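You operate a simulated robot arm through the tools that you are given. There is no shell and no other tool.

Carry out the task below with a simulated robot arm. There is one attempt and no reset: what you move stays moved.

Task
Sort the cutlery on the worktop into the middle drawer's marked bays.
Fine: shut the drawer after. Where these are worked on the way, their far stop is far enough and under half their travel is too little: middle drawer.

The check looks at the end state, three seconds after you hand in, the way a careful person would. Anything else that was tipped, shoved, dropped, spilled or broken makes it a failure.

Robot
A 7-joint arm with a two-finger parallel gripper on a trunk, on a base that moves. Base frame: it is fixed to the floor where the robot stands at the start and does not move with it; the origin is under the middle of the robot, x ahead of it, y to its left, z up. Readings come in m, rad, newtons and seconds.
With the tool pointing down near the work surface it reaches from about 0.42 to 0.9 m from the robot's upright axis, wherever it stands. Its first joint turns from -2.007 to 2.007 rad. Places, roughly: brown fork [2, -0.5, 0.75]; brown spoon [2, -0.25, 0.75]; forks bay [2, -0.4, 0.7]; middle drawer [2.1, -0.3, 0.8]; spoons bay [2, -0.3, 0.7]; teal fork [2, -0.5, 1]; teal spoon [2, -0.75, 1]; yellow fork [2, -0.5, 0.75]; yellow spoon [2, -0.75, 1]. Payload 3.91 kg.
Tool frame: the origin (TCP) lies between the finger pads and is the grasp point; the fingertips stand 0.03 m ahead of it; z points along the fingers, y is the line along which they close. The gripper opens to 0.11 m. The fingers are 0.02 m wide and 0.01 m thick; the gripper's body (0.048 by 0.112 m) begins 0.055 m behind the TCP.
Orientation is that of the tool frame in the base frame, as [roll, pitch, yaw] about the fixed x, y, z axes, in that order (R = Rz(yaw) Ry(pitch) Rx(roll)). With the fingers straight down and closing along the base's y, the tool's x points along the base's -x, its y along +y and its z along -z.

Tools
- The arm moves only by the tool servo_tool. Its argument "rows" is text: rows parted by semicolons, each of 7 numbers parted by spaces: the shift along the tool's x, y, z in mm, then the turn, a rotation vector about the tool's x, y, z in rad, then the finger opening in mm, from 0 to 110. In form: tx ty tz ax ay az fingers; .... A call has 1 to 20 rows; each row is the pose to reach, as a shift and turn from the pose commanded when the call began, along the tool's axes at that moment. Rows are played at 5 a second. More than 0.05 m and 0.15 rad between two rows, or a gripper value outside its range, and nothing of the call is played. A pose out of reach is approached as far as the arm can. The call stops where the force on the tool passes 40 N (or 10 N more than at its start, if that is more) or the arm is blocked; 0.2 s more then pass. Each finger travels about 0.153 m/s and halts on what it meets, pressing with about 21 N; the grip force reading is that of the motor and also rises with nothing between the fingers. The clock runs only during rows and for 0.2 s after the last one: add rows that repeat a pose to give the fingers time. The reply holds the time, the measured pose of the TCP, the force on the tool along the base axes, the opening and the grip force, in the units named above and with some noise, with the torque about the TCP (base axes, N m) and any sound that the robot's microphone picked up.
- Cameras (640 x 400 px; columns grow to the right, rows downward): "scene" is now at [0.2343, 0.1857, 1.0809]; the picture's right is [-0.19, -0.98, 0.00], its down [-0.40, 0.08, -0.91] and it looks along [0.90, -0.18, -0.40] (base axes); focal length 274 px, centre (320, 200). "wrist" rides on the gripper at [0.072, 0.017, -0.103] in the tool frame; the picture's right is [-0.23, 0.97, 0.00], its down [-0.76, -0.18, -0.62] and it looks along [-0.61, -0.14, 0.78] (tool axes); focal length 222 px, centre (320, 200).
- snapshot(camera): a new picture of that camera. It takes no simulated time.
- lift_body(by): slides the trunk up (or, below 0, down) by that many m; the arm and the scene camera ride with it, the base frame stays. It gives what a move gives, with no picture.
- roll_base(legs): drives the robot by 1 to 6 legs, each [ahead, left, turn to the left] in m, m and rad, along the robot's own axes; the way and the turn of a leg run together, so that a leg with both is an arc; at most 1.5 m and 3.142 rad a leg. The arm and the cameras ride along, it lands a little off, and it stops where it bumps. It gives what a move gives.
- turn_head(pan, tilt): turns the head with the scene camera to pan (to the left, within 1.396 rad either way) and tilt (down, from -0.506 to 1.204), counted from straight ahead of the robot. It gives what a move gives.
- measure_at(camera, pixels): for up to 12 pixels [column, row] of the newest picture of that camera ("zoom" is the newest enlarged one), the place [x, y, z] in the base frame of the surface seen there, good to about 0.002 m. It takes no simulated time.
- enlarge(camera, box): a new picture of the part [left, top, right, bottom] of that camera's present view, enlarged. It takes no simulated time.
- job_done(): hands the job in; it is judged then, once.

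Open the gripper and draw the arm clear of the work before you hand the job in, unless the task says otherwise.

The tools are called after "Emit:" as name(argument=value, ...) on one line, values as JSON. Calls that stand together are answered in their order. servo_tool: Moves the arm, as the interface text tells. Its arguments: {"type":"object","properties":{"rows":{"type":"string"}},"required":["rows"]} The other tools are called the same way: lift_body (by) moves the trunk up or down; roll_base (legs) drives the base; turn_head (pan, tilt) turns the head that bears the scene camera; snapshot (camera) takes a picture; measure_at (camera, pixels) gives the place of the surface under pixels of a picture; enlarge (camera, box) takes an enlarged picture of a part of a camera's view; job_done () hands the job in.

At the start:

```text
time_s: 0.0
position: [0.6207, 0.243, 0.9504]
tool_rot: [3.141, 0.002, -3.141]
force: [-0.5, -0.3, 0.1]
ft_torque: [0.05, 0.0, 0.01]
opening: 0.1099
grip_force: 0.0
trunk travel left (down, up): [-0.4, 0.59]
robot x, y, heading: [0.0027, 0.0027, -0.003]
head pan, tilt (commanded): [-0.194, 0.415]
```

scene: 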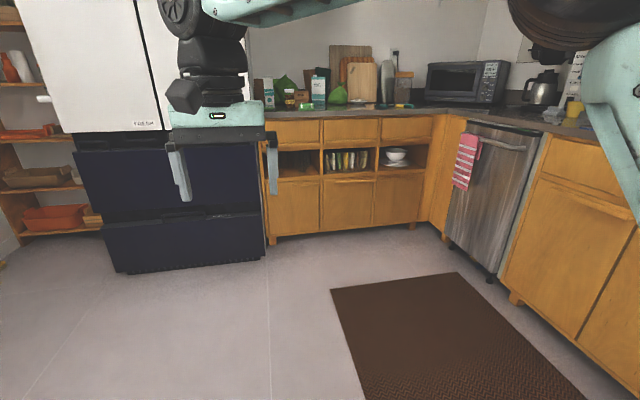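
wrist: 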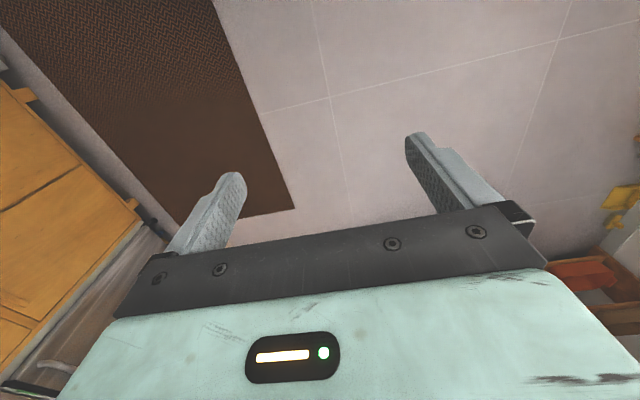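

The scene picture shows the counter far ahead with three drawers at around columns 265-435, row 130. I enlarge that region to look at the worktop and drawers.

Emit:
enlarge(camera="scene", box=[240, 60, 460, 200])

Emit:
measure_at(camera="scene", pixels=[[295, 132], [350, 130], [405, 128], [350, 117], [350, 112], [320, 145], [380, 142], [265, 150], [435, 140], [350, 180], [455, 150], [270, 240]])

```text
2.86 times, centred on (350, 130) of scene
```

zoom: 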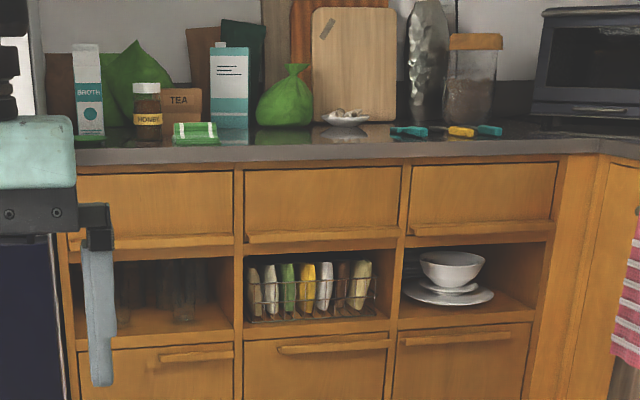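

```text
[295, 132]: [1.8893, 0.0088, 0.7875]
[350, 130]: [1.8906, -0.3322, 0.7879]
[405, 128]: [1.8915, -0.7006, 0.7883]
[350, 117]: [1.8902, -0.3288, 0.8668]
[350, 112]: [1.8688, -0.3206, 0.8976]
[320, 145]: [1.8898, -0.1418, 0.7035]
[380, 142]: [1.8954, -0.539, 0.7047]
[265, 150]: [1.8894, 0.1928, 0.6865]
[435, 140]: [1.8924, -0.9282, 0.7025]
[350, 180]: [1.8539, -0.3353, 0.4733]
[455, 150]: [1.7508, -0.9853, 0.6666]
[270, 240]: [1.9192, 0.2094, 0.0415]
```

The cutlery (teal, yellow, teal) lies on the worktop at around zoom (440,130), above the middle and right drawers. I drive closer to see the details, with the arm still well short of the counter.

Emit:
roll_base(legs=[[0.8, -0.4, 0.0]])

Emit:
turn_head(pan=-0.1, tilt=0.4)

Emit:
snapshot(camera="scene")

Emit:
snapshot(camera="wrist")

```text
time_s: 4.7
position: [1.4191, -0.1532, 0.9512]
tool_rot: [3.142, 0.001, -3.136]
force: [0.6, -0.4, -0.2]
ft_torque: [0.0, 0.0, 0.01]
opening: 0.11
grip_force: 0.1
trunk travel left (down, up): [-0.4, 0.59]
robot x, y, heading: [0.798, -0.3963, 0.001]
head pan, tilt (commanded): [-0.194, 0.415]
```

```text
time_s: 5.4
position: [1.4192, -0.152, 0.9514]
tool_rot: [-3.141, 0.003, -3.138]
force: [0.5, 0.8, 0.5]
ft_torque: [0.01, -0.01, -0.01]
opening: 0.1097
grip_force: 0.1
trunk travel left (down, up): [-0.4, 0.59]
robot x, y, heading: [0.7988, -0.4, 0.005]
head pan, tilt (commanded): [-0.099, 0.4]
```

```text
taken
```

scene: 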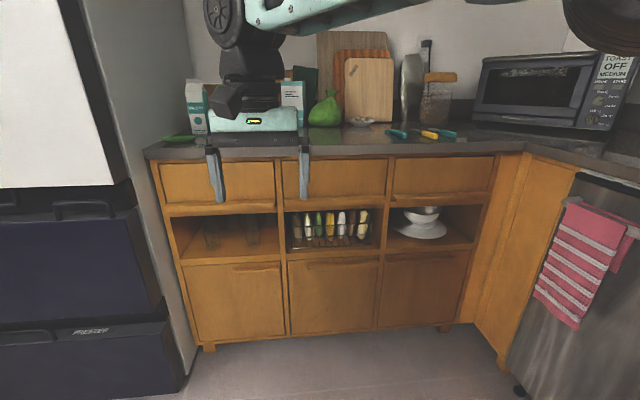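

```text
taken
```

wrist: 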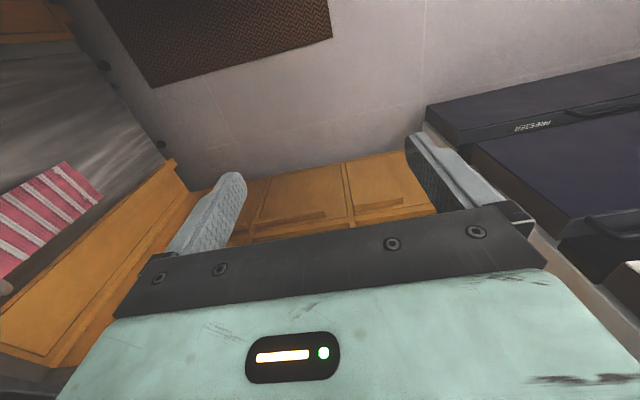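

From here I enlarge the drawer front (columns 280-390, rows 155-210) and the cutlery (columns 380-470, rows 120-145).

Emit:
enlarge(camera="scene", box=[270, 145, 400, 225])

Emit:
enlarge(camera="scene", box=[330, 105, 490, 165])

```text
4.92 times, centred on (335, 185) of scene
```

zoom: 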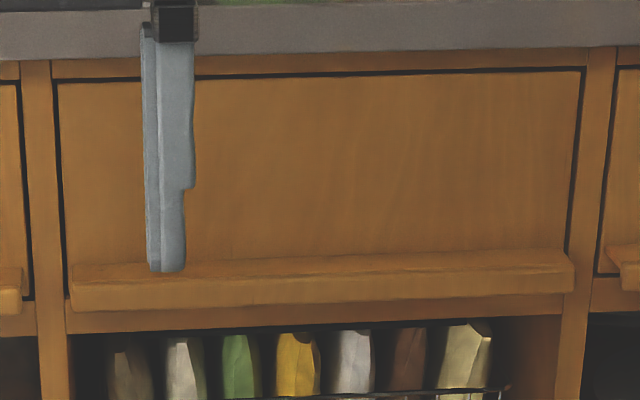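

```text
4.00 times, centred on (410, 135) of scene
```

zoom: 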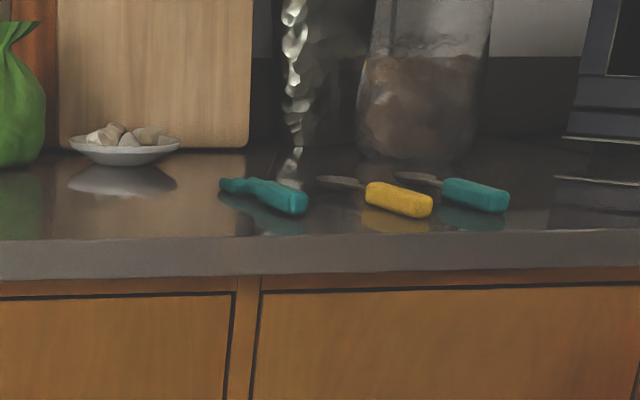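

I measure the handle bar (zoom rows 260-310 of the first enlargement) and the cutlery positions from the newest enlargement.

Emit:
measure_at(camera="zoom", pixels=[[225, 183], [262, 192], [300, 202], [330, 182], [370, 188], [398, 198], [430, 208], [405, 176], [445, 185], [475, 193], [505, 200], [125, 155]])

Emit:
measure_at(camera="scene", pixels=[[345, 190], [345, 197], [345, 199], [345, 202], [345, 205], [345, 208], [288, 203], [384, 200], [345, 175], [345, 161], [345, 155], [400, 150]])

```text
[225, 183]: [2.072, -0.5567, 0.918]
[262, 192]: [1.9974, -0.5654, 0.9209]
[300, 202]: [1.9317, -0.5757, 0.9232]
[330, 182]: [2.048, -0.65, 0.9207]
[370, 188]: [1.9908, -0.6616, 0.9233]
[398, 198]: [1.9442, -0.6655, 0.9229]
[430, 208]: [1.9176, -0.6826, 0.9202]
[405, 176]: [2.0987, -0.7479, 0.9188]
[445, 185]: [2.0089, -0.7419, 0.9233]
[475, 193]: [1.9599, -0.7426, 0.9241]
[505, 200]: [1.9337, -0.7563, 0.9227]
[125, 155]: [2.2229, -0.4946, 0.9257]
```

```text
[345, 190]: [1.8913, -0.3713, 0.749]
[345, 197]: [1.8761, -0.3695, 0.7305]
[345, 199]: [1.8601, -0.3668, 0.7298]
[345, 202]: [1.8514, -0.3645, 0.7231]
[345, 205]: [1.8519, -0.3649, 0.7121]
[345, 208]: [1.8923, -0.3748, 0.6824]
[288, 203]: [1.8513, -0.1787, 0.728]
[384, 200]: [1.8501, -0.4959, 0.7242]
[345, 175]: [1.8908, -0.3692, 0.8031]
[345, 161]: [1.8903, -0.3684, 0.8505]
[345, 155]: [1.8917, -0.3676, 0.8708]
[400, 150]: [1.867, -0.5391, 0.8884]
```

The handle is a solid lip: x 1.85-1.89, top z≈0.73, y from -0.17 to -0.50. I turn the tool in place so the fingers point ahead (+x) and close vertically, to pinch this lip from above and below.

Emit:
servo_tool(rows="0 0 0 -0.0806 -0.0806 0.0806 110; 0 0 0 -0.1612 -0.1612 0.1612 110; 0 0 0 -0.2418 -0.2418 0.2418 110; 0 0 0 -0.3224 -0.3224 0.3224 100; 0 0 0 -0.403 -0.403 0.403 90; 0 0 0 -0.4836 -0.4836 0.4836 80; 0 0 0 -0.5642 -0.5642 0.5642 70; 0 0 0 -0.6448 -0.6448 0.6448 60; 0 0 0 -0.7254 -0.7254 0.7254 60; 0 0 0 -0.806 -0.806 0.806 60; 0 0 0 -0.8866 -0.8866 0.8866 60; 0 0 0 -0.9672 -0.9672 0.9672 60; 0 0 0 -1.0478 -1.0478 1.0478 60; 0 0 0 -1.1284 -1.1284 1.1284 60; 0 0 0 -1.209 -1.209 1.209 60; 0 0 0 -1.209 -1.209 1.209 60")

Emit:
snapshot(camera="scene")

```text
time_s: 8.8
position: [1.4361, -0.1689, 0.9784]
tool_rot: [2.079, 0.22, 2.041]
force: [0.1, 0.4, 0.1]
ft_torque: [-0.02, -0.02, -0.05]
opening: 0.0602
grip_force: 0.1
out of reach, approached as far as the arm can: row 10, 11, 12, 13, 14, 15, 16
trunk travel left (down, up): [-0.4, 0.59]
robot x, y, heading: [0.7989, -0.3952, 0.002]
head pan, tilt (commanded): [-0.099, 0.4]
```

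```text
taken
```

scene: 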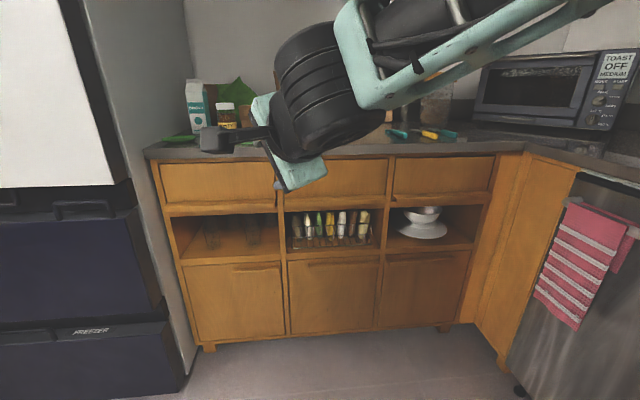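

The arm stopped short of the full turn (out of reach so close in). I extend ahead along the tool axis, which is free space up to x≈1.62, to see whether the horizontal pose is attainable farther out.

Emit:
servo_tool(rows="0 0 40 0 0 0 60; 0 0 80 0 0 0 60; 0 0 120 0 0 0 60; 0 0 160 0 0 0 60; 0 0 200 0 0 0 60; 0 0 200 0 0 0 60")

```text
time_s: 10.2
position: [1.6026, -0.1082, 0.8863]
tool_rot: [2.077, 0.222, 2.04]
force: [0.2, -0.6, 0.2]
ft_torque: [0.0, 0.01, 0.02]
opening: 0.0601
grip_force: 0.0
trunk travel left (down, up): [-0.4, 0.59]
robot x, y, heading: [0.7977, -0.3958, 0.004]
head pan, tilt (commanded): [-0.099, 0.4]
```

The forward move worked. From this extended place I finish the remaining turn (about 0.685 rad) in five steps.

Emit:
servo_tool(rows="0 0 0 -0.0892 -0.0804 0.0658 60; 0 0 0 -0.1784 -0.1608 0.1316 60; 0 0 0 -0.2676 -0.2412 0.1974 60; 0 0 0 -0.3568 -0.3216 0.2632 60; 0 0 0 -0.446 -0.402 0.329 60; 0 0 0 -0.446 -0.402 0.329 60")

```text
time_s: 11.6
position: [1.6009, -0.1082, 0.8845]
tool_rot: [1.568, 0.0, 1.572]
force: [-0.6, 0.3, 0.0]
ft_torque: [0.03, -0.04, 0.03]
opening: 0.0602
grip_force: 0.1
trunk travel left (down, up): [-0.4, 0.59]
robot x, y, heading: [0.8001, -0.3977, -0.002]
head pan, tilt (commanded): [-0.099, 0.4]
```

The tool now points along +x with fingers closing vertically at z=0.885. I lower the trunk by 0.165 m to bring it to the lip's height of about 0.72, then drive right and ahead, stopping some 6 cm short.

Emit:
lift_body(by=-0.165)

Emit:
roll_base(legs=[[0.0, -0.23, 0.0], [0.17, 0.0, 0.0]])

Emit:
turn_head(pan=-0.2, tilt=0.35)

Emit:
snapshot(camera="scene")

Emit:
snapshot(camera="wrist")

```text
time_s: 13.4
position: [1.601, -0.1091, 0.7188]
tool_rot: [1.568, 0.0, 1.571]
force: [0.3, -0.4, -0.7]
ft_torque: [0.0, 0.02, -0.01]
opening: 0.0601
grip_force: 0.2
trunk travel left (down, up): [-0.235, 0.755]
robot x, y, heading: [0.8014, -0.4019, 0.002]
head pan, tilt (commanded): [-0.099, 0.4]
```

```text
time_s: 16.2
position: [1.7743, -0.3449, 0.7203]
tool_rot: [1.567, -0.002, 1.564]
force: [0.2, 0.1, 0.4]
ft_torque: [0.01, -0.01, -0.03]
opening: 0.06
grip_force: 0.2
trunk travel left (down, up): [-0.235, 0.755]
robot x, y, heading: [0.9687, -0.6289, -0.002]
head pan, tilt (commanded): [-0.099, 0.4]
```

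```text
time_s: 16.9
position: [1.7735, -0.3448, 0.7196]
tool_rot: [1.567, 0.002, 1.563]
force: [-1.4, 0.3, 0.3]
ft_torque: [0.02, 0.04, -0.02]
opening: 0.0604
grip_force: 0.1
trunk travel left (down, up): [-0.235, 0.755]
robot x, y, heading: [0.9671, -0.6279, -0.003]
head pan, tilt (commanded): [-0.201, 0.351]
```

```text
taken
```

scene: 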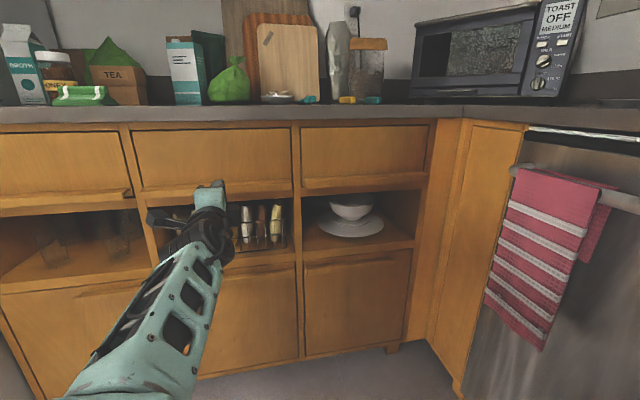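

```text
taken
```

wrist: 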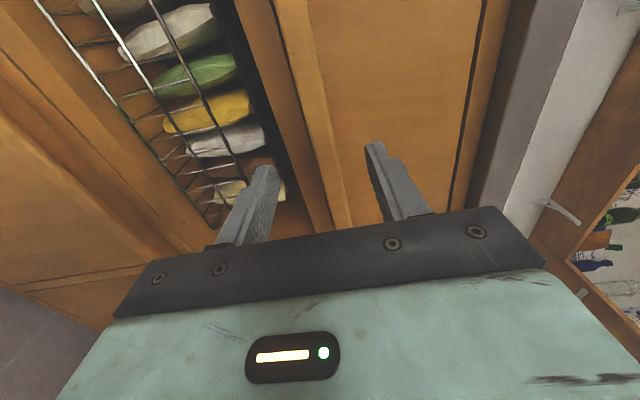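

The wrist view shows the lip (columns 305-345) between the lower (left) and upper (right) fingers. I advance 78 mm so the tips stop just short of the front panel, then close on the lip.

Emit:
servo_tool(rows="0 0 20 0 0 0 60; 0 0 40 0 0 0 60; 0 0 60 0 0 0 60; 0 0 78 0 0 0 60; 0 0 78 0 0 0 60; 0 0 78 0 0 0 30; 0 0 78 0 0 0 10; 0 0 78 0 0 0 0; 0 0 78 0 0 0 0; 0 0 78 0 0 0 0")

Emit:
snapshot(camera="wrist")

```text
time_s: 19.1
position: [1.8544, -0.3438, 0.7203]
tool_rot: [1.565, -0.001, 1.566]
force: [2.8, 0.8, 11.3]
ft_torque: [-0.05, 0.01, 0.38]
opening: 0.02
grip_force: 44.6
trunk travel left (down, up): [-0.235, 0.755]
robot x, y, heading: [0.9716, -0.6283, 0.0]
head pan, tilt (commanded): [-0.201, 0.351]
```

```text
taken
```

wrist: 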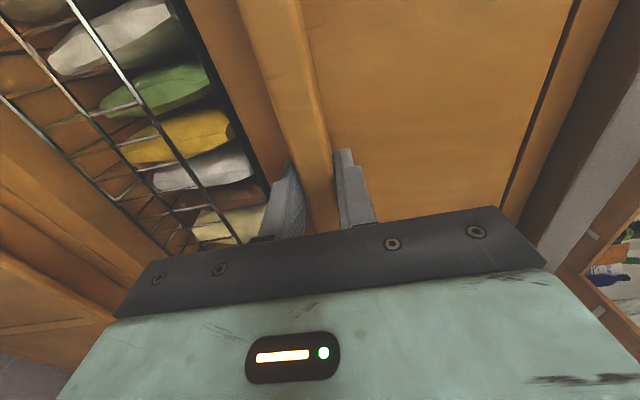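

The lip is gripped (opening 20 mm, grip 44.6 N). I pull the drawer by driving the base back 0.15 m and check the hold.

Emit:
roll_base(legs=[[-0.15, 0.0, 0.0]])

Emit:
snapshot(camera="scene")

```text
time_s: 20.5
position: [1.7055, -0.3442, 0.7213]
tool_rot: [1.565, 0.0, 1.564]
force: [-1.4, -3.2, 15.5]
ft_torque: [-0.06, -0.07, 0.47]
opening: 0.0199
grip_force: 45.3
trunk travel left (down, up): [-0.235, 0.755]
robot x, y, heading: [0.8221, -0.6282, -0.005]
head pan, tilt (commanded): [-0.201, 0.351]
```

```text
taken
```

scene: 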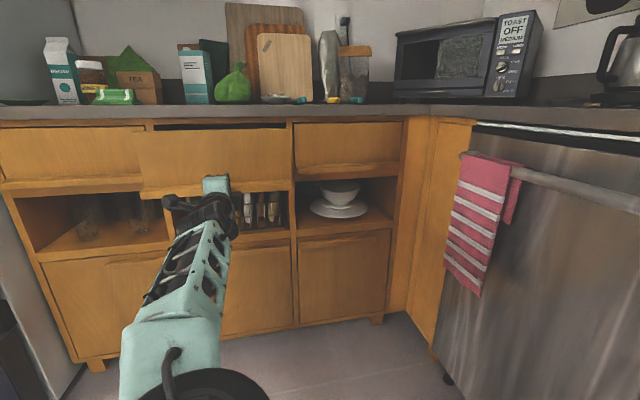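

The drawer is coming out with the gripper (front visibly forward of the frame, around (215,160)). I pull another 0.12 m.

Emit:
roll_base(legs=[[-0.12, 0.0, 0.0]])

Emit:
measure_at(camera="scene", pixels=[[260, 150]])

```text
time_s: 21.8
position: [1.6053, -0.3448, 0.7204]
tool_rot: [1.568, -0.001, 1.56]
force: [-0.1, -0.8, -2.5]
ft_torque: [0.14, -0.19, 0.78]
opening: 0.0199
grip_force: 45.1
trunk travel left (down, up): [-0.235, 0.755]
robot x, y, heading: [0.7222, -0.6274, 0.007]
head pan, tilt (commanded): [-0.201, 0.351]
stopped in leg 1: the robot was blocked; the commanded pose is now the measured one
```

```text
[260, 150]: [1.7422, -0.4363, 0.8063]
```

The base was blocked after 0.10 m, so the drawer is likely at its far stop (about 0.25 m of travel). I take pictures and measure the front to check.

Emit:
snapshot(camera="scene")

Emit:
measure_at(camera="scene", pixels=[[260, 150], [200, 150], [275, 170], [260, 128], [220, 118], [260, 180]])

Emit:
snapshot(camera="wrist")

```text
taken
```

scene: 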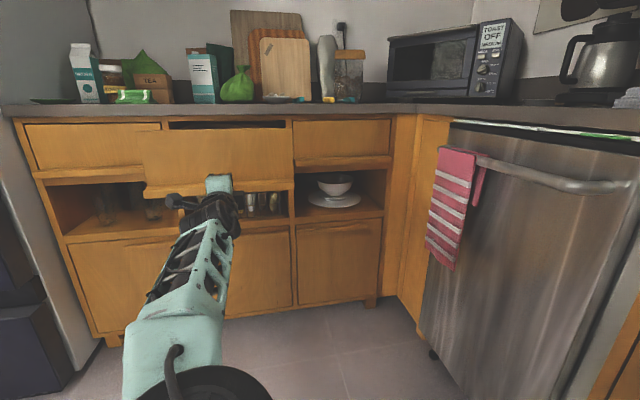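

```text
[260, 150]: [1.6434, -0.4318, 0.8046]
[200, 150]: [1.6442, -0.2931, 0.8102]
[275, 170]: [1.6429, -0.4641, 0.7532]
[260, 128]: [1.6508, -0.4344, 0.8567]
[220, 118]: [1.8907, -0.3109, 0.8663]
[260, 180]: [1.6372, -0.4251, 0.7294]
```

```text
taken
```

wrist: 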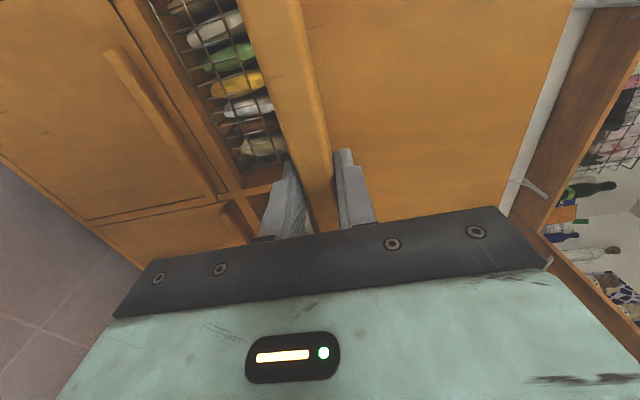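

The front now stands at x≈1.643 (was 1.891). I make a small test pull of 15 mm with the arm to confirm that this is the far stop.

Emit:
servo_tool(rows="0 0 -5 0 0 0 0; 0 0 -10 0 0 0 0; 0 0 -15 0 0 0 0; 0 0 -15 0 0 0 0")

Emit:
measure_at(camera="scene", pixels=[[260, 150]])

```text
time_s: 22.8
position: [1.5911, -0.3452, 0.7223]
tool_rot: [1.569, 0.001, 1.557]
force: [2.2, -6.1, -1.3]
ft_torque: [0.11, 0.28, -0.69]
opening: 0.0202
grip_force: 44.7
trunk travel left (down, up): [-0.235, 0.755]
robot x, y, heading: [0.7195, -0.627, 0.001]
head pan, tilt (commanded): [-0.201, 0.351]
```

```text
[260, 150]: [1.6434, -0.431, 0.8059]
```

The tool moved 14 mm with little force; I take a new picture to see whether the drawer came along or the fingers slipped.

Emit:
snapshot(camera="scene")

Emit:
measure_at(camera="scene", pixels=[[260, 150], [200, 150], [275, 170], [265, 186], [265, 190], [265, 182]])

Emit:
snapshot(camera="wrist")

```text
taken
```

scene: 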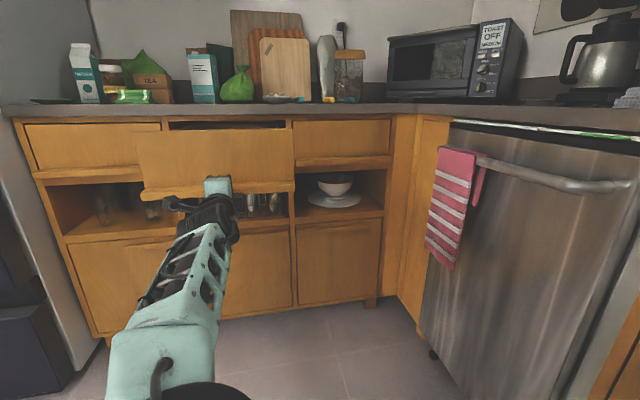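

```text
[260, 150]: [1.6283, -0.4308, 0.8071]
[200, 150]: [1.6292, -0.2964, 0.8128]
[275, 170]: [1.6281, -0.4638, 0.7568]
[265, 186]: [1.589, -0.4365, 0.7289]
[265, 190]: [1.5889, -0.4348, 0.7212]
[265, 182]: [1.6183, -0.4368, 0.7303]
```

```text
taken
```

wrist: 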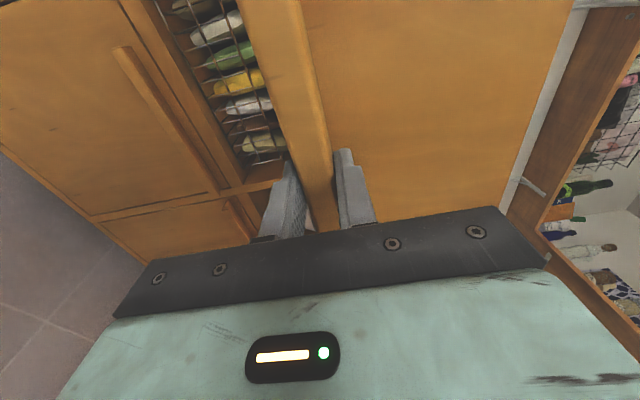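

The drawer came along (front now at 1.628), so it is not yet at the stop; the base must have bumped something. I measure the right-hand counter and dishwasher to see how close they are to the base.

Emit:
measure_at(camera="scene", pixels=[[560, 180], [620, 190], [460, 260], [520, 330], [600, 400], [625, 370], [430, 350], [350, 380], [440, 280], [340, 330]])

Emit:
turn_head(pan=-1.0, tilt=0.7)

Emit:
snapshot(camera="scene")

```text
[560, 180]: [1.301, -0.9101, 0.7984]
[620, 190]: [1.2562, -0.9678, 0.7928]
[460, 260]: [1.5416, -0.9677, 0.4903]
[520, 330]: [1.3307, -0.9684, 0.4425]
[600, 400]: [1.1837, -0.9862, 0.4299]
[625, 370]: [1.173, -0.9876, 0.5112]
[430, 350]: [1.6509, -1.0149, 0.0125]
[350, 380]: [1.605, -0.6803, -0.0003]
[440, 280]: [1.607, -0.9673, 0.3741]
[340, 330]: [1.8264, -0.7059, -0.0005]
```

```text
time_s: 23.9
position: [1.5904, -0.3446, 0.7219]
tool_rot: [1.568, 0.002, 1.558]
force: [-0.7, -9.0, -2.4]
ft_torque: [0.03, 0.1, -0.43]
opening: 0.0198
grip_force: 44.9
trunk travel left (down, up): [-0.235, 0.755]
robot x, y, heading: [0.7214, -0.6257, 0.001]
head pan, tilt (commanded): [-1.0, 0.7]
```

```text
taken
```

scene: 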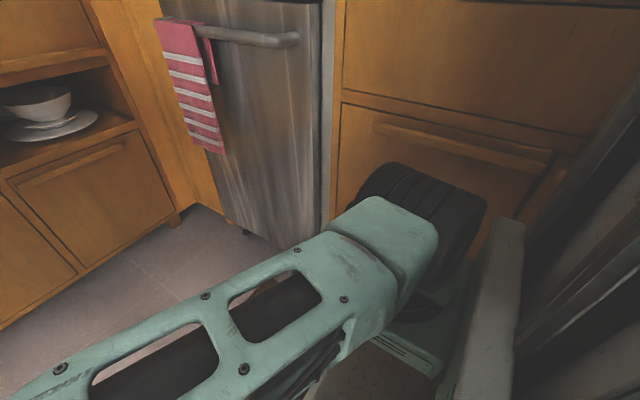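

The arm's shoulder/elbow at (430,200) sits close to the right cabinet with its handle bar at (460,145). I measure both to see the gap.

Emit:
measure_at(camera="scene", pixels=[[380, 190], [420, 175], [470, 200], [480, 210], [400, 133], [460, 148], [540, 160], [440, 110], [350, 180], [330, 100], [500, 250], [280, 40]])

Emit:
turn_head(pan=-1.396, tilt=0.9)

Emit:
snapshot(camera="scene")

```text
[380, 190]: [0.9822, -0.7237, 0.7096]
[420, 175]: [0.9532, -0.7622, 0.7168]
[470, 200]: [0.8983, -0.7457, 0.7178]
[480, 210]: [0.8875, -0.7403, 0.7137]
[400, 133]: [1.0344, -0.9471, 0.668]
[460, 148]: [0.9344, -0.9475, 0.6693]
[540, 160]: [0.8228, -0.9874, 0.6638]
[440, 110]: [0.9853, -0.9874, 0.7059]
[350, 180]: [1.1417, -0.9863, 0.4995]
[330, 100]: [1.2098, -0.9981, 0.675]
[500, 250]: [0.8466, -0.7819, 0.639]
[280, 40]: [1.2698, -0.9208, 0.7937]
```

```text
time_s: 24.8
position: [1.5907, -0.3463, 0.7208]
tool_rot: [1.569, 0.001, 1.559]
force: [-0.3, -11.4, -2.3]
ft_torque: [0.02, 0.19, -0.44]
opening: 0.02
grip_force: 44.7
trunk travel left (down, up): [-0.235, 0.755]
robot x, y, heading: [0.7219, -0.6214, 0.002]
head pan, tilt (commanded): [-1.396, 0.901]
```

```text
taken
```

scene: 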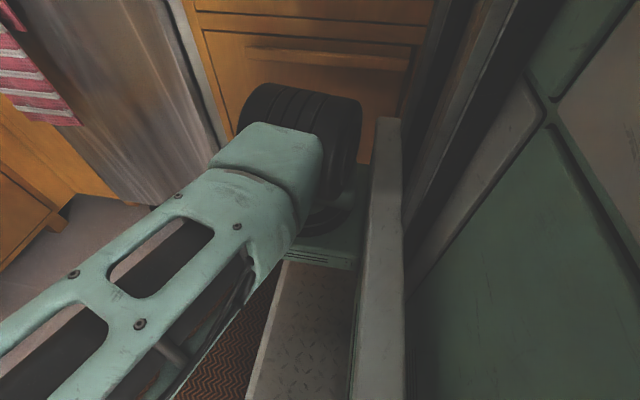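

I measure the dark and green surfaces at the right of this view to learn whether they are furniture beside the base or the robot itself.

Emit:
measure_at(camera="scene", pixels=[[430, 60], [450, 150], [500, 60], [480, 200], [570, 60], [560, 200], [620, 100], [390, 200], [390, 130], [300, 60], [300, 330], [500, 330]])

Emit:
turn_head(pan=-1.396, tilt=0.3)

Emit:
snapshot(camera="scene")

```text
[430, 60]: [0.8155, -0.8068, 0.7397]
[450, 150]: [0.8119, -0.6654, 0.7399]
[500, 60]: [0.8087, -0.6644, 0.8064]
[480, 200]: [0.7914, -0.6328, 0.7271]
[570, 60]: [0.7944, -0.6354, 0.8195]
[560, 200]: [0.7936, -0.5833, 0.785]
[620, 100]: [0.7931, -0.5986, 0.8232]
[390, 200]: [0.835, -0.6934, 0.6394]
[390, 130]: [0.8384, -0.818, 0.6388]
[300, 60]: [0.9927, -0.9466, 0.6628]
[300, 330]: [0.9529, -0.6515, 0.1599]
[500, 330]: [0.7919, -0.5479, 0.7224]
```

```text
time_s: 25.8
position: [1.5915, -0.3439, 0.7202]
tool_rot: [1.565, 0.0, 1.559]
force: [-1.2, -13.7, -2.7]
ft_torque: [-0.09, 0.04, -0.19]
opening: 0.0198
grip_force: 44.9
trunk travel left (down, up): [-0.235, 0.755]
robot x, y, heading: [0.7191, -0.6269, 0.001]
head pan, tilt (commanded): [-1.396, 0.3]
```

```text
taken
```

scene: 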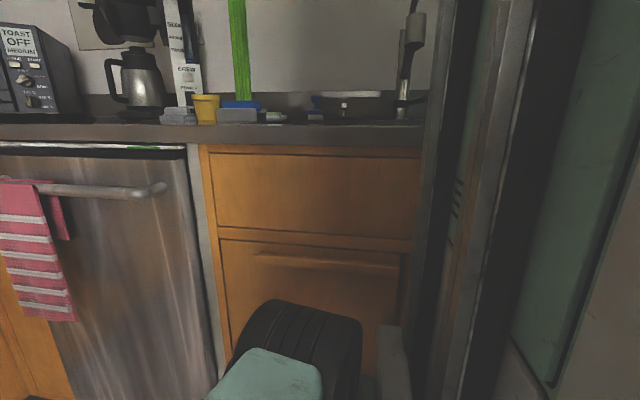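

Those surfaces are the robot's own mast, so nothing obvious blocks the base. I keep pulling gently with the arm, 40 mm further, also easing the sideways load by 2 mm.

Emit:
servo_tool(rows="-2 0 0 0 0 0 0; -2 0 -8 0 0 0 0; -2 0 -16 0 0 0 0; -2 0 -24 0 0 0 0; -2 0 -32 0 0 0 0; -2 0 -40 0 0 0 0; -2 0 -40 0 0 0 0")

Emit:
turn_head(pan=0.1, tilt=0.4)

Emit:
snapshot(camera="scene")

```text
time_s: 27.4
position: [1.5504, -0.3447, 0.7206]
tool_rot: [1.567, 0.0, 1.561]
force: [0.3, 3.2, -7.0]
ft_torque: [0.17, 0.13, 0.01]
opening: 0.0201
grip_force: 44.7
trunk travel left (down, up): [-0.235, 0.755]
robot x, y, heading: [0.7243, -0.631, 0.0]
head pan, tilt (commanded): [-1.396, 0.3]
```

```text
time_s: 29.0
position: [1.5498, -0.3453, 0.7216]
tool_rot: [1.568, 0.001, 1.559]
force: [-1.3, 9.0, -9.6]
ft_torque: [0.37, 0.02, 0.3]
opening: 0.0199
grip_force: 44.9
trunk travel left (down, up): [-0.235, 0.755]
robot x, y, heading: [0.7234, -0.6299, -0.001]
head pan, tilt (commanded): [0.099, 0.4]
```

```text
taken
```

scene: 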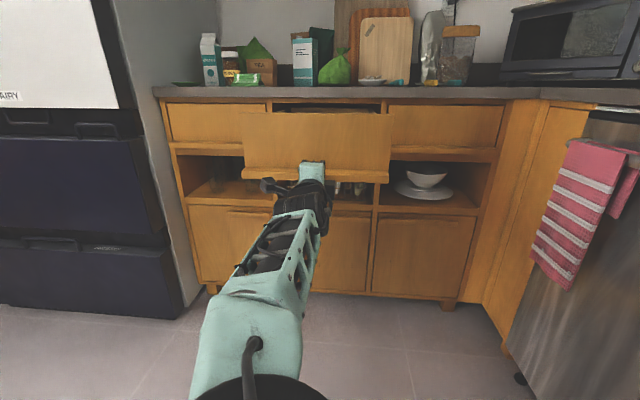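

The drawer keeps coming with the arm (TCP x=1.550, about 0.30 m out). I pull another 80 mm in small steps until it stops.

Emit:
servo_tool(rows="0 0 -8 0 0 0 0; 0 0 -16 0 0 0 0; 0 0 -24 0 0 0 0; 0 0 -32 0 0 0 0; 0 0 -40 0 0 0 0; 0 0 -48 0 0 0 0; 0 0 -56 0 0 0 0; 0 0 -64 0 0 0 0; 0 0 -72 0 0 0 0; 0 0 -80 0 0 0 0; 0 0 -80 0 0 0 0")

Emit:
snapshot(camera="scene")

Emit:
measure_at(camera="scene", pixels=[[280, 140], [350, 140], [320, 107]])

```text
time_s: 31.2
position: [1.4781, -0.3466, 0.7212]
tool_rot: [1.555, 0.005, 1.554]
force: [0.7, 5.4, 2.7]
ft_torque: [0.86, 0.4, 0.08]
opening: 0.0199
grip_force: 45.2
trunk travel left (down, up): [-0.235, 0.755]
robot x, y, heading: [0.7207, -0.6283, 0.006]
head pan, tilt (commanded): [0.099, 0.4]
stopped in row 11: the force on the tool passed its limit at 47 N (the readings are from after the stop); the commanded pose is now the measured one
```

```text
taken
```

scene: 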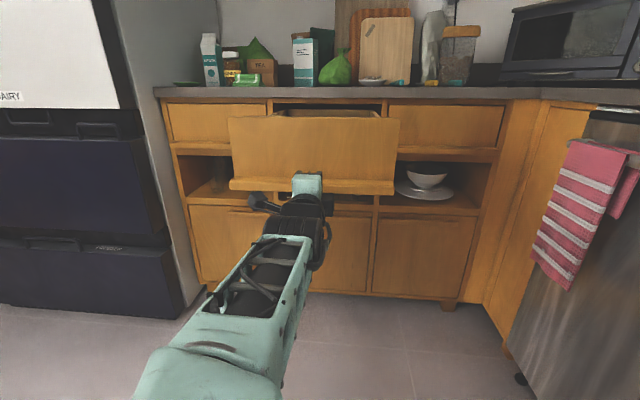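

```text
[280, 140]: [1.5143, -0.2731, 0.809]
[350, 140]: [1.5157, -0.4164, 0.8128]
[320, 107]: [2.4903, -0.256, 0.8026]
```

The pull stopped hard with the front at x≈1.515 (0.376 m of travel), the far stop. I open the fingers and withdraw straight back from the lip.

Emit:
servo_tool(rows="0 0 0 0 0 0 30; 0 0 0 0 0 0 60; 0 0 0 0 0 0 60; 0 0 -20 0 0 0 60; 0 0 -40 0 0 0 60; 0 0 -60 0 0 0 60; 0 0 -80 0 0 0 60; 0 0 -80 0 0 0 60")

```text
time_s: 32.7
position: [1.4734, -0.4295, 0.7142]
tool_rot: [1.542, 0.039, 1.384]
force: [0.2, -0.8, 0.5]
ft_torque: [0.0, -0.03, 0.0]
opening: 0.0599
grip_force: 0.1
trunk travel left (down, up): [-0.235, 0.755]
robot x, y, heading: [0.7202, -0.6257, 0.005]
head pan, tilt (commanded): [0.099, 0.4]
stopped in row 7: the arm was blocked; the commanded pose is now the measured one
```

The arm reported being blocked and slid sideways to y=-0.43 along the lip. I look at both views before moving again.

Emit:
snapshot(camera="scene")

Emit:
snapshot(camera="wrist")

Emit:
measure_at(camera="scene", pixels=[[280, 140], [370, 140]])

```text
taken
```

scene: 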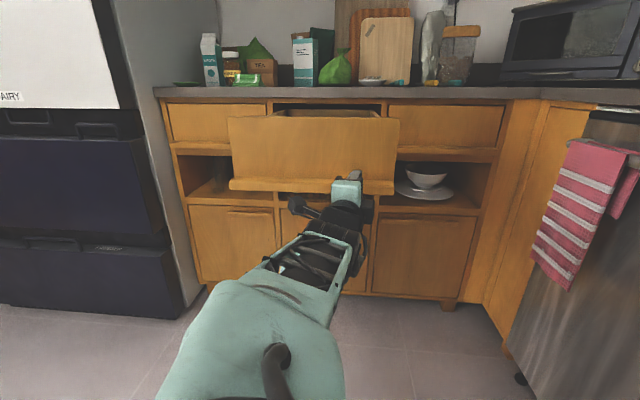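

```text
taken
```

wrist: 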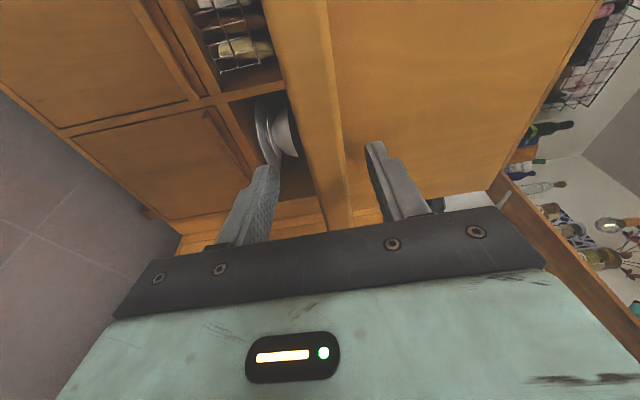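

```text
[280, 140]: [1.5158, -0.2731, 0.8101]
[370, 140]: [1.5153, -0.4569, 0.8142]
```

The fingers are open and still straddle the lip (wrist view, lip at columns 275-345). I back the base away to pull the fingers clear of the lip.

Emit:
roll_base(legs=[[-0.1, 0.0, 0.0]])

Emit:
turn_head(pan=-0.6, tilt=1.1)

Emit:
snapshot(camera="scene")

```text
time_s: 33.9
position: [1.436, -0.4856, 0.7429]
tool_rot: [1.46, 0.056, 1.24]
force: [-0.8, 1.2, -0.4]
ft_torque: [0.0, 0.03, 0.02]
opening: 0.06
grip_force: 0.2
trunk travel left (down, up): [-0.235, 0.755]
robot x, y, heading: [0.6873, -0.6243, 0.048]
head pan, tilt (commanded): [0.099, 0.4]
stopped in leg 1: the robot was blocked; the commanded pose is now the measured one
```

```text
time_s: 35.0
position: [1.4395, -0.4775, 0.7399]
tool_rot: [1.467, 0.055, 1.257]
force: [0.2, -0.1, 0.2]
ft_torque: [0.06, 0.02, 0.02]
opening: 0.06
grip_force: 0.1
trunk travel left (down, up): [-0.235, 0.755]
robot x, y, heading: [0.6881, -0.6275, 0.052]
head pan, tilt (commanded): [-0.6, 1.1]
```

```text
taken
```

scene: 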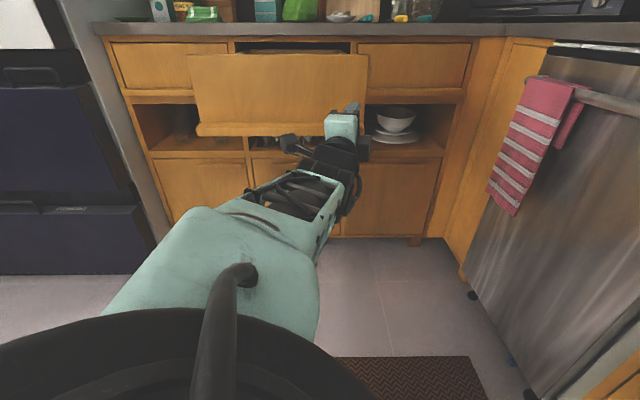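

The head seems not to have reached the commanded direction and the elbow (black disc at bottom left) is very near the camera. I take both pictures again to see the present state.

Emit:
snapshot(camera="wrist")

Emit:
measure_at(camera="scene", pixels=[[100, 360], [300, 370], [230, 300], [200, 230], [340, 125], [350, 105], [290, 140], [220, 128], [350, 130], [430, 380], [380, 290]])

```text
taken
```

wrist: 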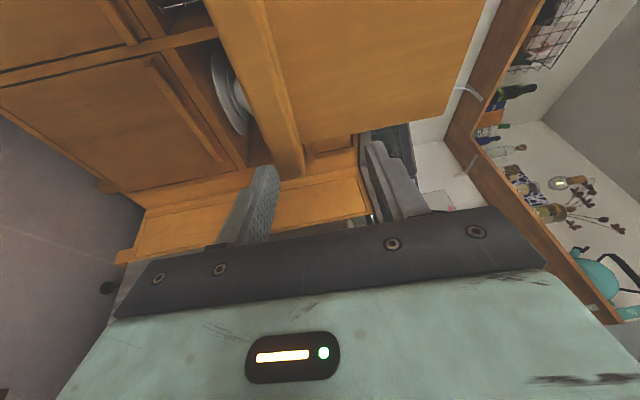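

```text
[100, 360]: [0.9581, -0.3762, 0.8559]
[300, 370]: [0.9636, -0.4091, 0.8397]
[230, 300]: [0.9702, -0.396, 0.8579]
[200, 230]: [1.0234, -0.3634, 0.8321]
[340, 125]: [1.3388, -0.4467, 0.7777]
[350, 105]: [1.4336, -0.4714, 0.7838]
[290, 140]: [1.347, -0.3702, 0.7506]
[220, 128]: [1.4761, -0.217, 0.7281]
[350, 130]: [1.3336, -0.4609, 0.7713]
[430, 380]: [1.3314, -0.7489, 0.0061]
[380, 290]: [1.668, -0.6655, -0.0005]
```

The elbow, at about (0.96,-0.38,0.86), is pressing near the camera head, which explains the block; the fingertips (x≈1.47) are just out of the lip. I try backing the base a little further to gain clearance.

Emit:
roll_base(legs=[[-0.06, 0.0, 0.0]])

Emit:
snapshot(camera="scene")

```text
time_s: 35.7
position: [1.43, -0.5046, 0.7621]
tool_rot: [1.416, 0.056, 1.191]
force: [-0.4, -0.2, -0.7]
ft_torque: [0.0, -0.03, 0.02]
opening: 0.06
grip_force: 0.1
trunk travel left (down, up): [-0.235, 0.755]
robot x, y, heading: [0.7019, -0.6285, 0.057]
head pan, tilt (commanded): [-0.6, 1.1]
stopped in leg 1: the robot was blocked; the commanded pose is now the measured one
```

```text
taken
```

scene: 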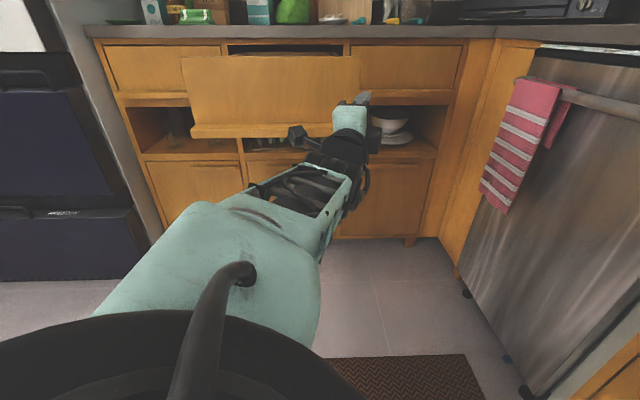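

The head command pushes against the elbow, so I first return the head to roughly its free direction, then raise the trunk so the gripper (tips at x≈1.458, clear of the lip front 1.475) goes above the open drawer.

Emit:
turn_head(pan=-0.1, tilt=0.3)

Emit:
snapshot(camera="scene")

```text
time_s: 36.8
position: [1.4338, -0.4982, 0.7586]
tool_rot: [1.423, 0.056, 1.21]
force: [-0.9, 0.0, 0.6]
ft_torque: [0.0, -0.04, 0.01]
opening: 0.0603
grip_force: 0.1
trunk travel left (down, up): [-0.235, 0.755]
robot x, y, heading: [0.7009, -0.6212, 0.053]
head pan, tilt (commanded): [-0.099, 0.3]
```

```text
taken
```

scene: 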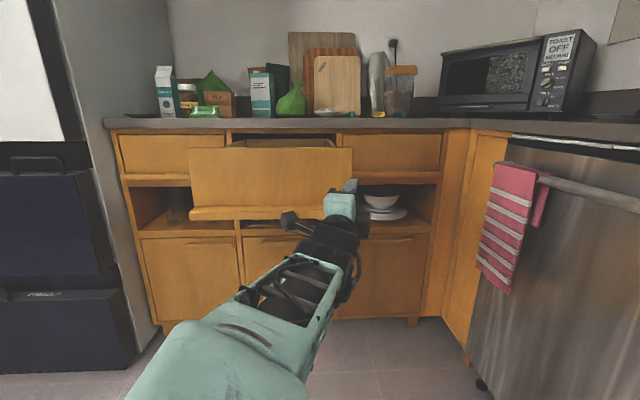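

The head moved freely again. Now I raise the trunk by 0.30 m so the gripper clears the top of the open drawer front (z≈0.87).

Emit:
lift_body(by=0.3)

Emit:
snapshot(camera="scene")

```text
time_s: 39.8
position: [1.4352, -0.5013, 1.0596]
tool_rot: [1.422, 0.054, 1.206]
force: [-0.1, -0.2, 0.1]
ft_torque: [0.03, -0.02, -0.03]
opening: 0.06
grip_force: 0.1
trunk travel left (down, up): [-0.535, 0.455]
robot x, y, heading: [0.7024, -0.6257, 0.056]
head pan, tilt (commanded): [-0.099, 0.3]
```

```text
taken
```

scene: 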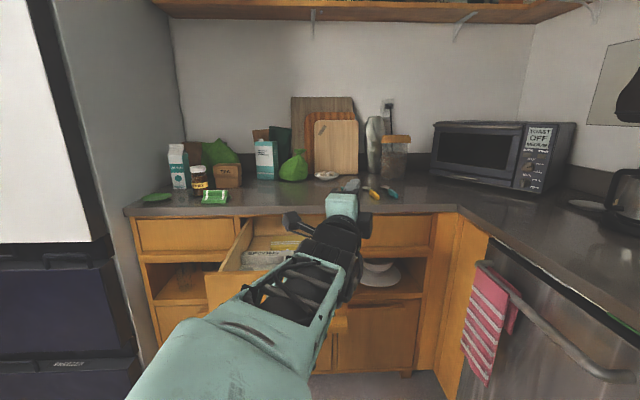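

The drawer interior with a "SPOONS" label is now visible (around (265,258)). I move slightly forward and up while turning the tool back to fingers-down, which also draws the elbow away from the head.

Emit:
servo_tool(rows="17 9 12 0.0621 0.0949 -0.0787 60; 34 18 24 0.1242 0.1898 -0.1574 60; 51 28 37 0.1863 0.2847 -0.2361 60; 68 37 49 0.2484 0.3796 -0.3148 60; 68 37 49 0.3105 0.4745 -0.3935 60; 68 37 49 0.3726 0.5694 -0.4722 60; 68 37 49 0.4347 0.6643 -0.5509 60; 68 37 49 0.4968 0.7592 -0.6296 60; 68 37 49 0.5589 0.8541 -0.7083 60; 68 37 49 0.621 0.949 -0.787 60; 68 37 49 0.6831 1.0439 -0.8657 60; 68 37 49 0.7452 1.1388 -0.9444 60; 68 37 49 0.8073 1.2337 -1.0231 60; 68 37 49 0.8694 1.3286 -1.1018 60; 68 37 49 0.9315 1.4235 -1.1805 60; 68 37 49 0.9936 1.5184 -1.2592 60; 68 37 49 1.056 1.613 -1.338 60; 68 37 49 1.056 1.613 -1.338 60")

Emit:
snapshot(camera="scene")

```text
time_s: 43.6
position: [1.4962, -0.4407, 1.1015]
tool_rot: [3.138, -0.004, -3.126]
force: [-0.3, 0.7, 0.0]
ft_torque: [-0.03, 0.0, 0.03]
opening: 0.06
grip_force: 0.1
trunk travel left (down, up): [-0.535, 0.455]
robot x, y, heading: [0.6995, -0.6208, 0.056]
head pan, tilt (commanded): [-0.099, 0.3]
```

```text
taken
```

scene: 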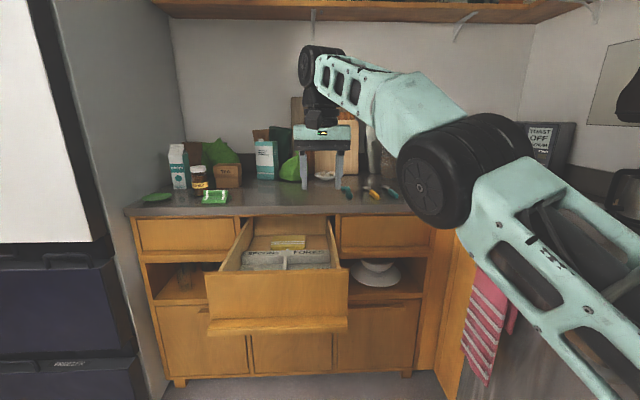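

The tool is down again and the open drawer shows a tray with labelled bays (spoons left, forks right) at around (290,255). I enlarge it.

Emit:
enlarge(camera="scene", box=[200, 215, 360, 315])

Emit:
turn_head(pan=-0.1, tilt=0.6)

Emit:
lift_body(by=0.25)

Emit:
snapshot(camera="scene")

```text
4.00 times, centred on (280, 265) of scene
```

zoom: 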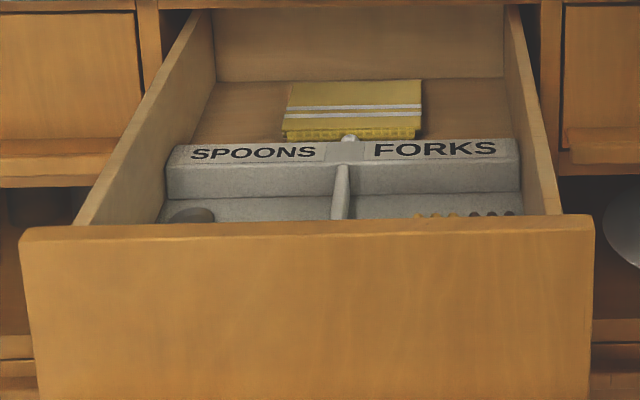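

```text
time_s: 44.4
position: [1.4978, -0.4411, 1.1022]
tool_rot: [3.136, -0.001, -3.125]
force: [-0.3, 0.1, -0.1]
ft_torque: [0.05, -0.01, -0.02]
opening: 0.06
grip_force: 0.1
trunk travel left (down, up): [-0.535, 0.455]
robot x, y, heading: [0.7019, -0.6251, 0.056]
head pan, tilt (commanded): [-0.099, 0.6]
```

```text
time_s: 47.0
position: [1.498, -0.4394, 1.3527]
tool_rot: [3.137, -0.001, -3.126]
force: [-0.5, 0.5, 0.7]
ft_torque: [0.0, 0.02, -0.02]
opening: 0.0602
grip_force: 0.1
trunk travel left (down, up): [-0.785, 0.205]
robot x, y, heading: [0.7032, -0.6237, 0.056]
head pan, tilt (commanded): [-0.099, 0.6]
```

```text
taken
```

scene: 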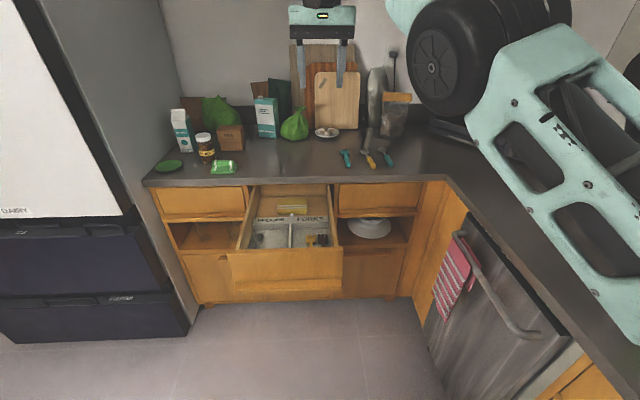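

Now both the drawer interior (columns 245-335, rows 190-255) and the cutlery (340-400, 145-170) are in view. I enlarge both.

Emit:
enlarge(camera="scene", box=[325, 130, 421, 190])

Emit:
measure_at(camera="zoom", pixels=[[110, 140], [140, 180], [160, 215], [240, 130], [290, 200], [320, 245], [345, 130], [405, 190], [440, 235], [180, 240]])

Emit:
enlarge(camera="scene", box=[232, 182, 344, 252])

```text
6.67 times, centred on (373, 160) of scene
```

zoom: 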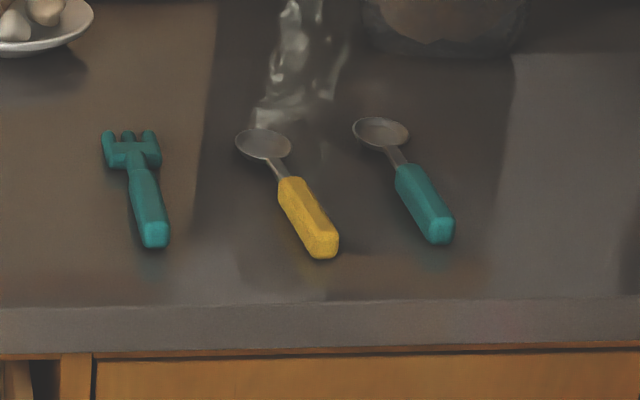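

```text
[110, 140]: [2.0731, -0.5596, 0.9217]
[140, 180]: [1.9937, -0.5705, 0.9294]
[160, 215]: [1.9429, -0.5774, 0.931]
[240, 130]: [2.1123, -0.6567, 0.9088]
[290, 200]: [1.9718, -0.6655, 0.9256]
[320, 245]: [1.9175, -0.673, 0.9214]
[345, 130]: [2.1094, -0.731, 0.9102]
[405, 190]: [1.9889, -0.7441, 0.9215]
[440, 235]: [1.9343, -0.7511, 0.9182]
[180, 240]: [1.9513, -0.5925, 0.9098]
```

```text
5.71 times, centred on (288, 217) of scene
```

zoom: 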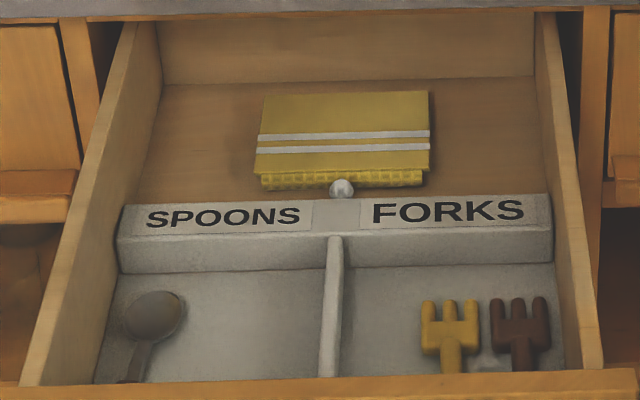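

I measure the bay walls, floor and the cutlery already in the drawer from this enlarged view.

Emit:
measure_at(camera="zoom", pixels=[[120, 262], [322, 262], [345, 262], [552, 258], [240, 320], [400, 320], [330, 300], [150, 315], [455, 350], [520, 350], [230, 225], [60, 340]])

Emit:
lift_body(by=0.2)

Emit:
turn_head(pan=0.05, tilt=0.85)

Emit:
snapshot(camera="scene")

```text
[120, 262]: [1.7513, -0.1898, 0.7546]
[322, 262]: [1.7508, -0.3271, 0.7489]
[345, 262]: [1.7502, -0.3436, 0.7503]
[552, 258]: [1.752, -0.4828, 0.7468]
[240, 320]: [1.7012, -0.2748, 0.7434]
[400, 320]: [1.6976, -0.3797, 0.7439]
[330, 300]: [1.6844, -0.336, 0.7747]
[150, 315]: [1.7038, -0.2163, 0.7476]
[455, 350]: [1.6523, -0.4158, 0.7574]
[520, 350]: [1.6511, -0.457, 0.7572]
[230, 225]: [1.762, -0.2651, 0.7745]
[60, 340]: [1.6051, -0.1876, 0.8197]
```

```text
time_s: 49.2
position: [1.4989, -0.4383, 1.5532]
tool_rot: [3.136, -0.002, -3.125]
force: [0.3, 0.6, -0.1]
ft_torque: [0.05, 0.01, 0.0]
opening: 0.0599
grip_force: 0.0
trunk travel left (down, up): [-0.985, 0.005]
robot x, y, heading: [0.6997, -0.6221, 0.059]
head pan, tilt (commanded): [-0.099, 0.6]
```

```text
time_s: 50.0
position: [1.4991, -0.4395, 1.5525]
tool_rot: [3.138, -0.002, -3.124]
force: [0.2, 0.1, 0.2]
ft_torque: [0.0, -0.02, -0.05]
opening: 0.0598
grip_force: 0.1
trunk travel left (down, up): [-0.985, 0.005]
robot x, y, heading: [0.7013, -0.6205, 0.057]
head pan, tilt (commanded): [0.051, 0.85]
```

```text
taken
```

scene: 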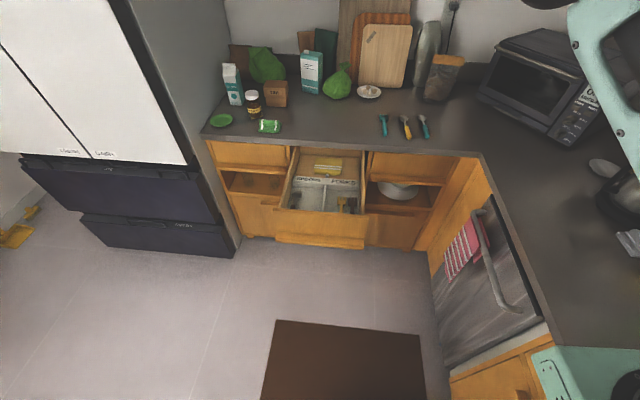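

Emit:
enlarge(camera="scene", box=[265, 140, 385, 215])

Emit:
enlarge(camera="scene", box=[360, 95, 456, 155])

```text
5.33 times, centred on (325, 178) of scene
```

zoom: 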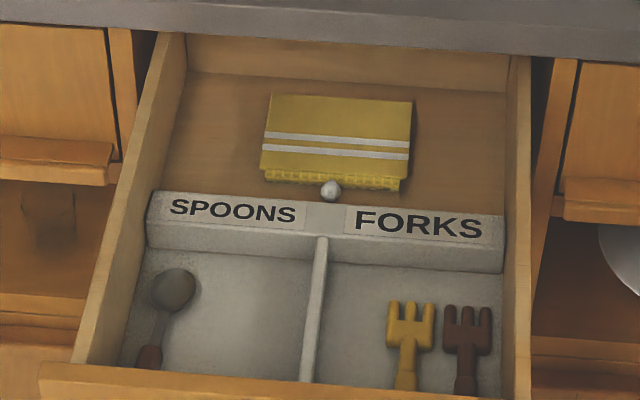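

```text
6.67 times, centred on (408, 125) of scene
```

zoom: 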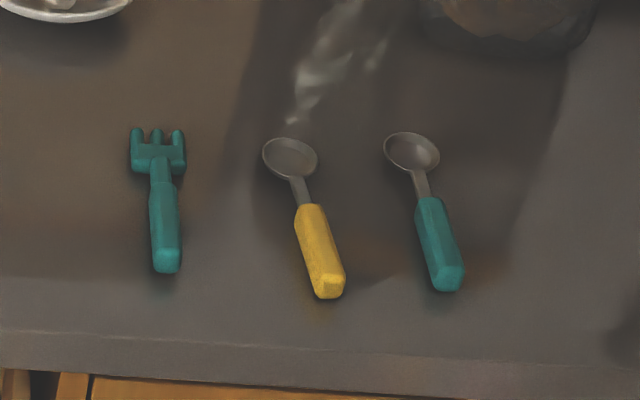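

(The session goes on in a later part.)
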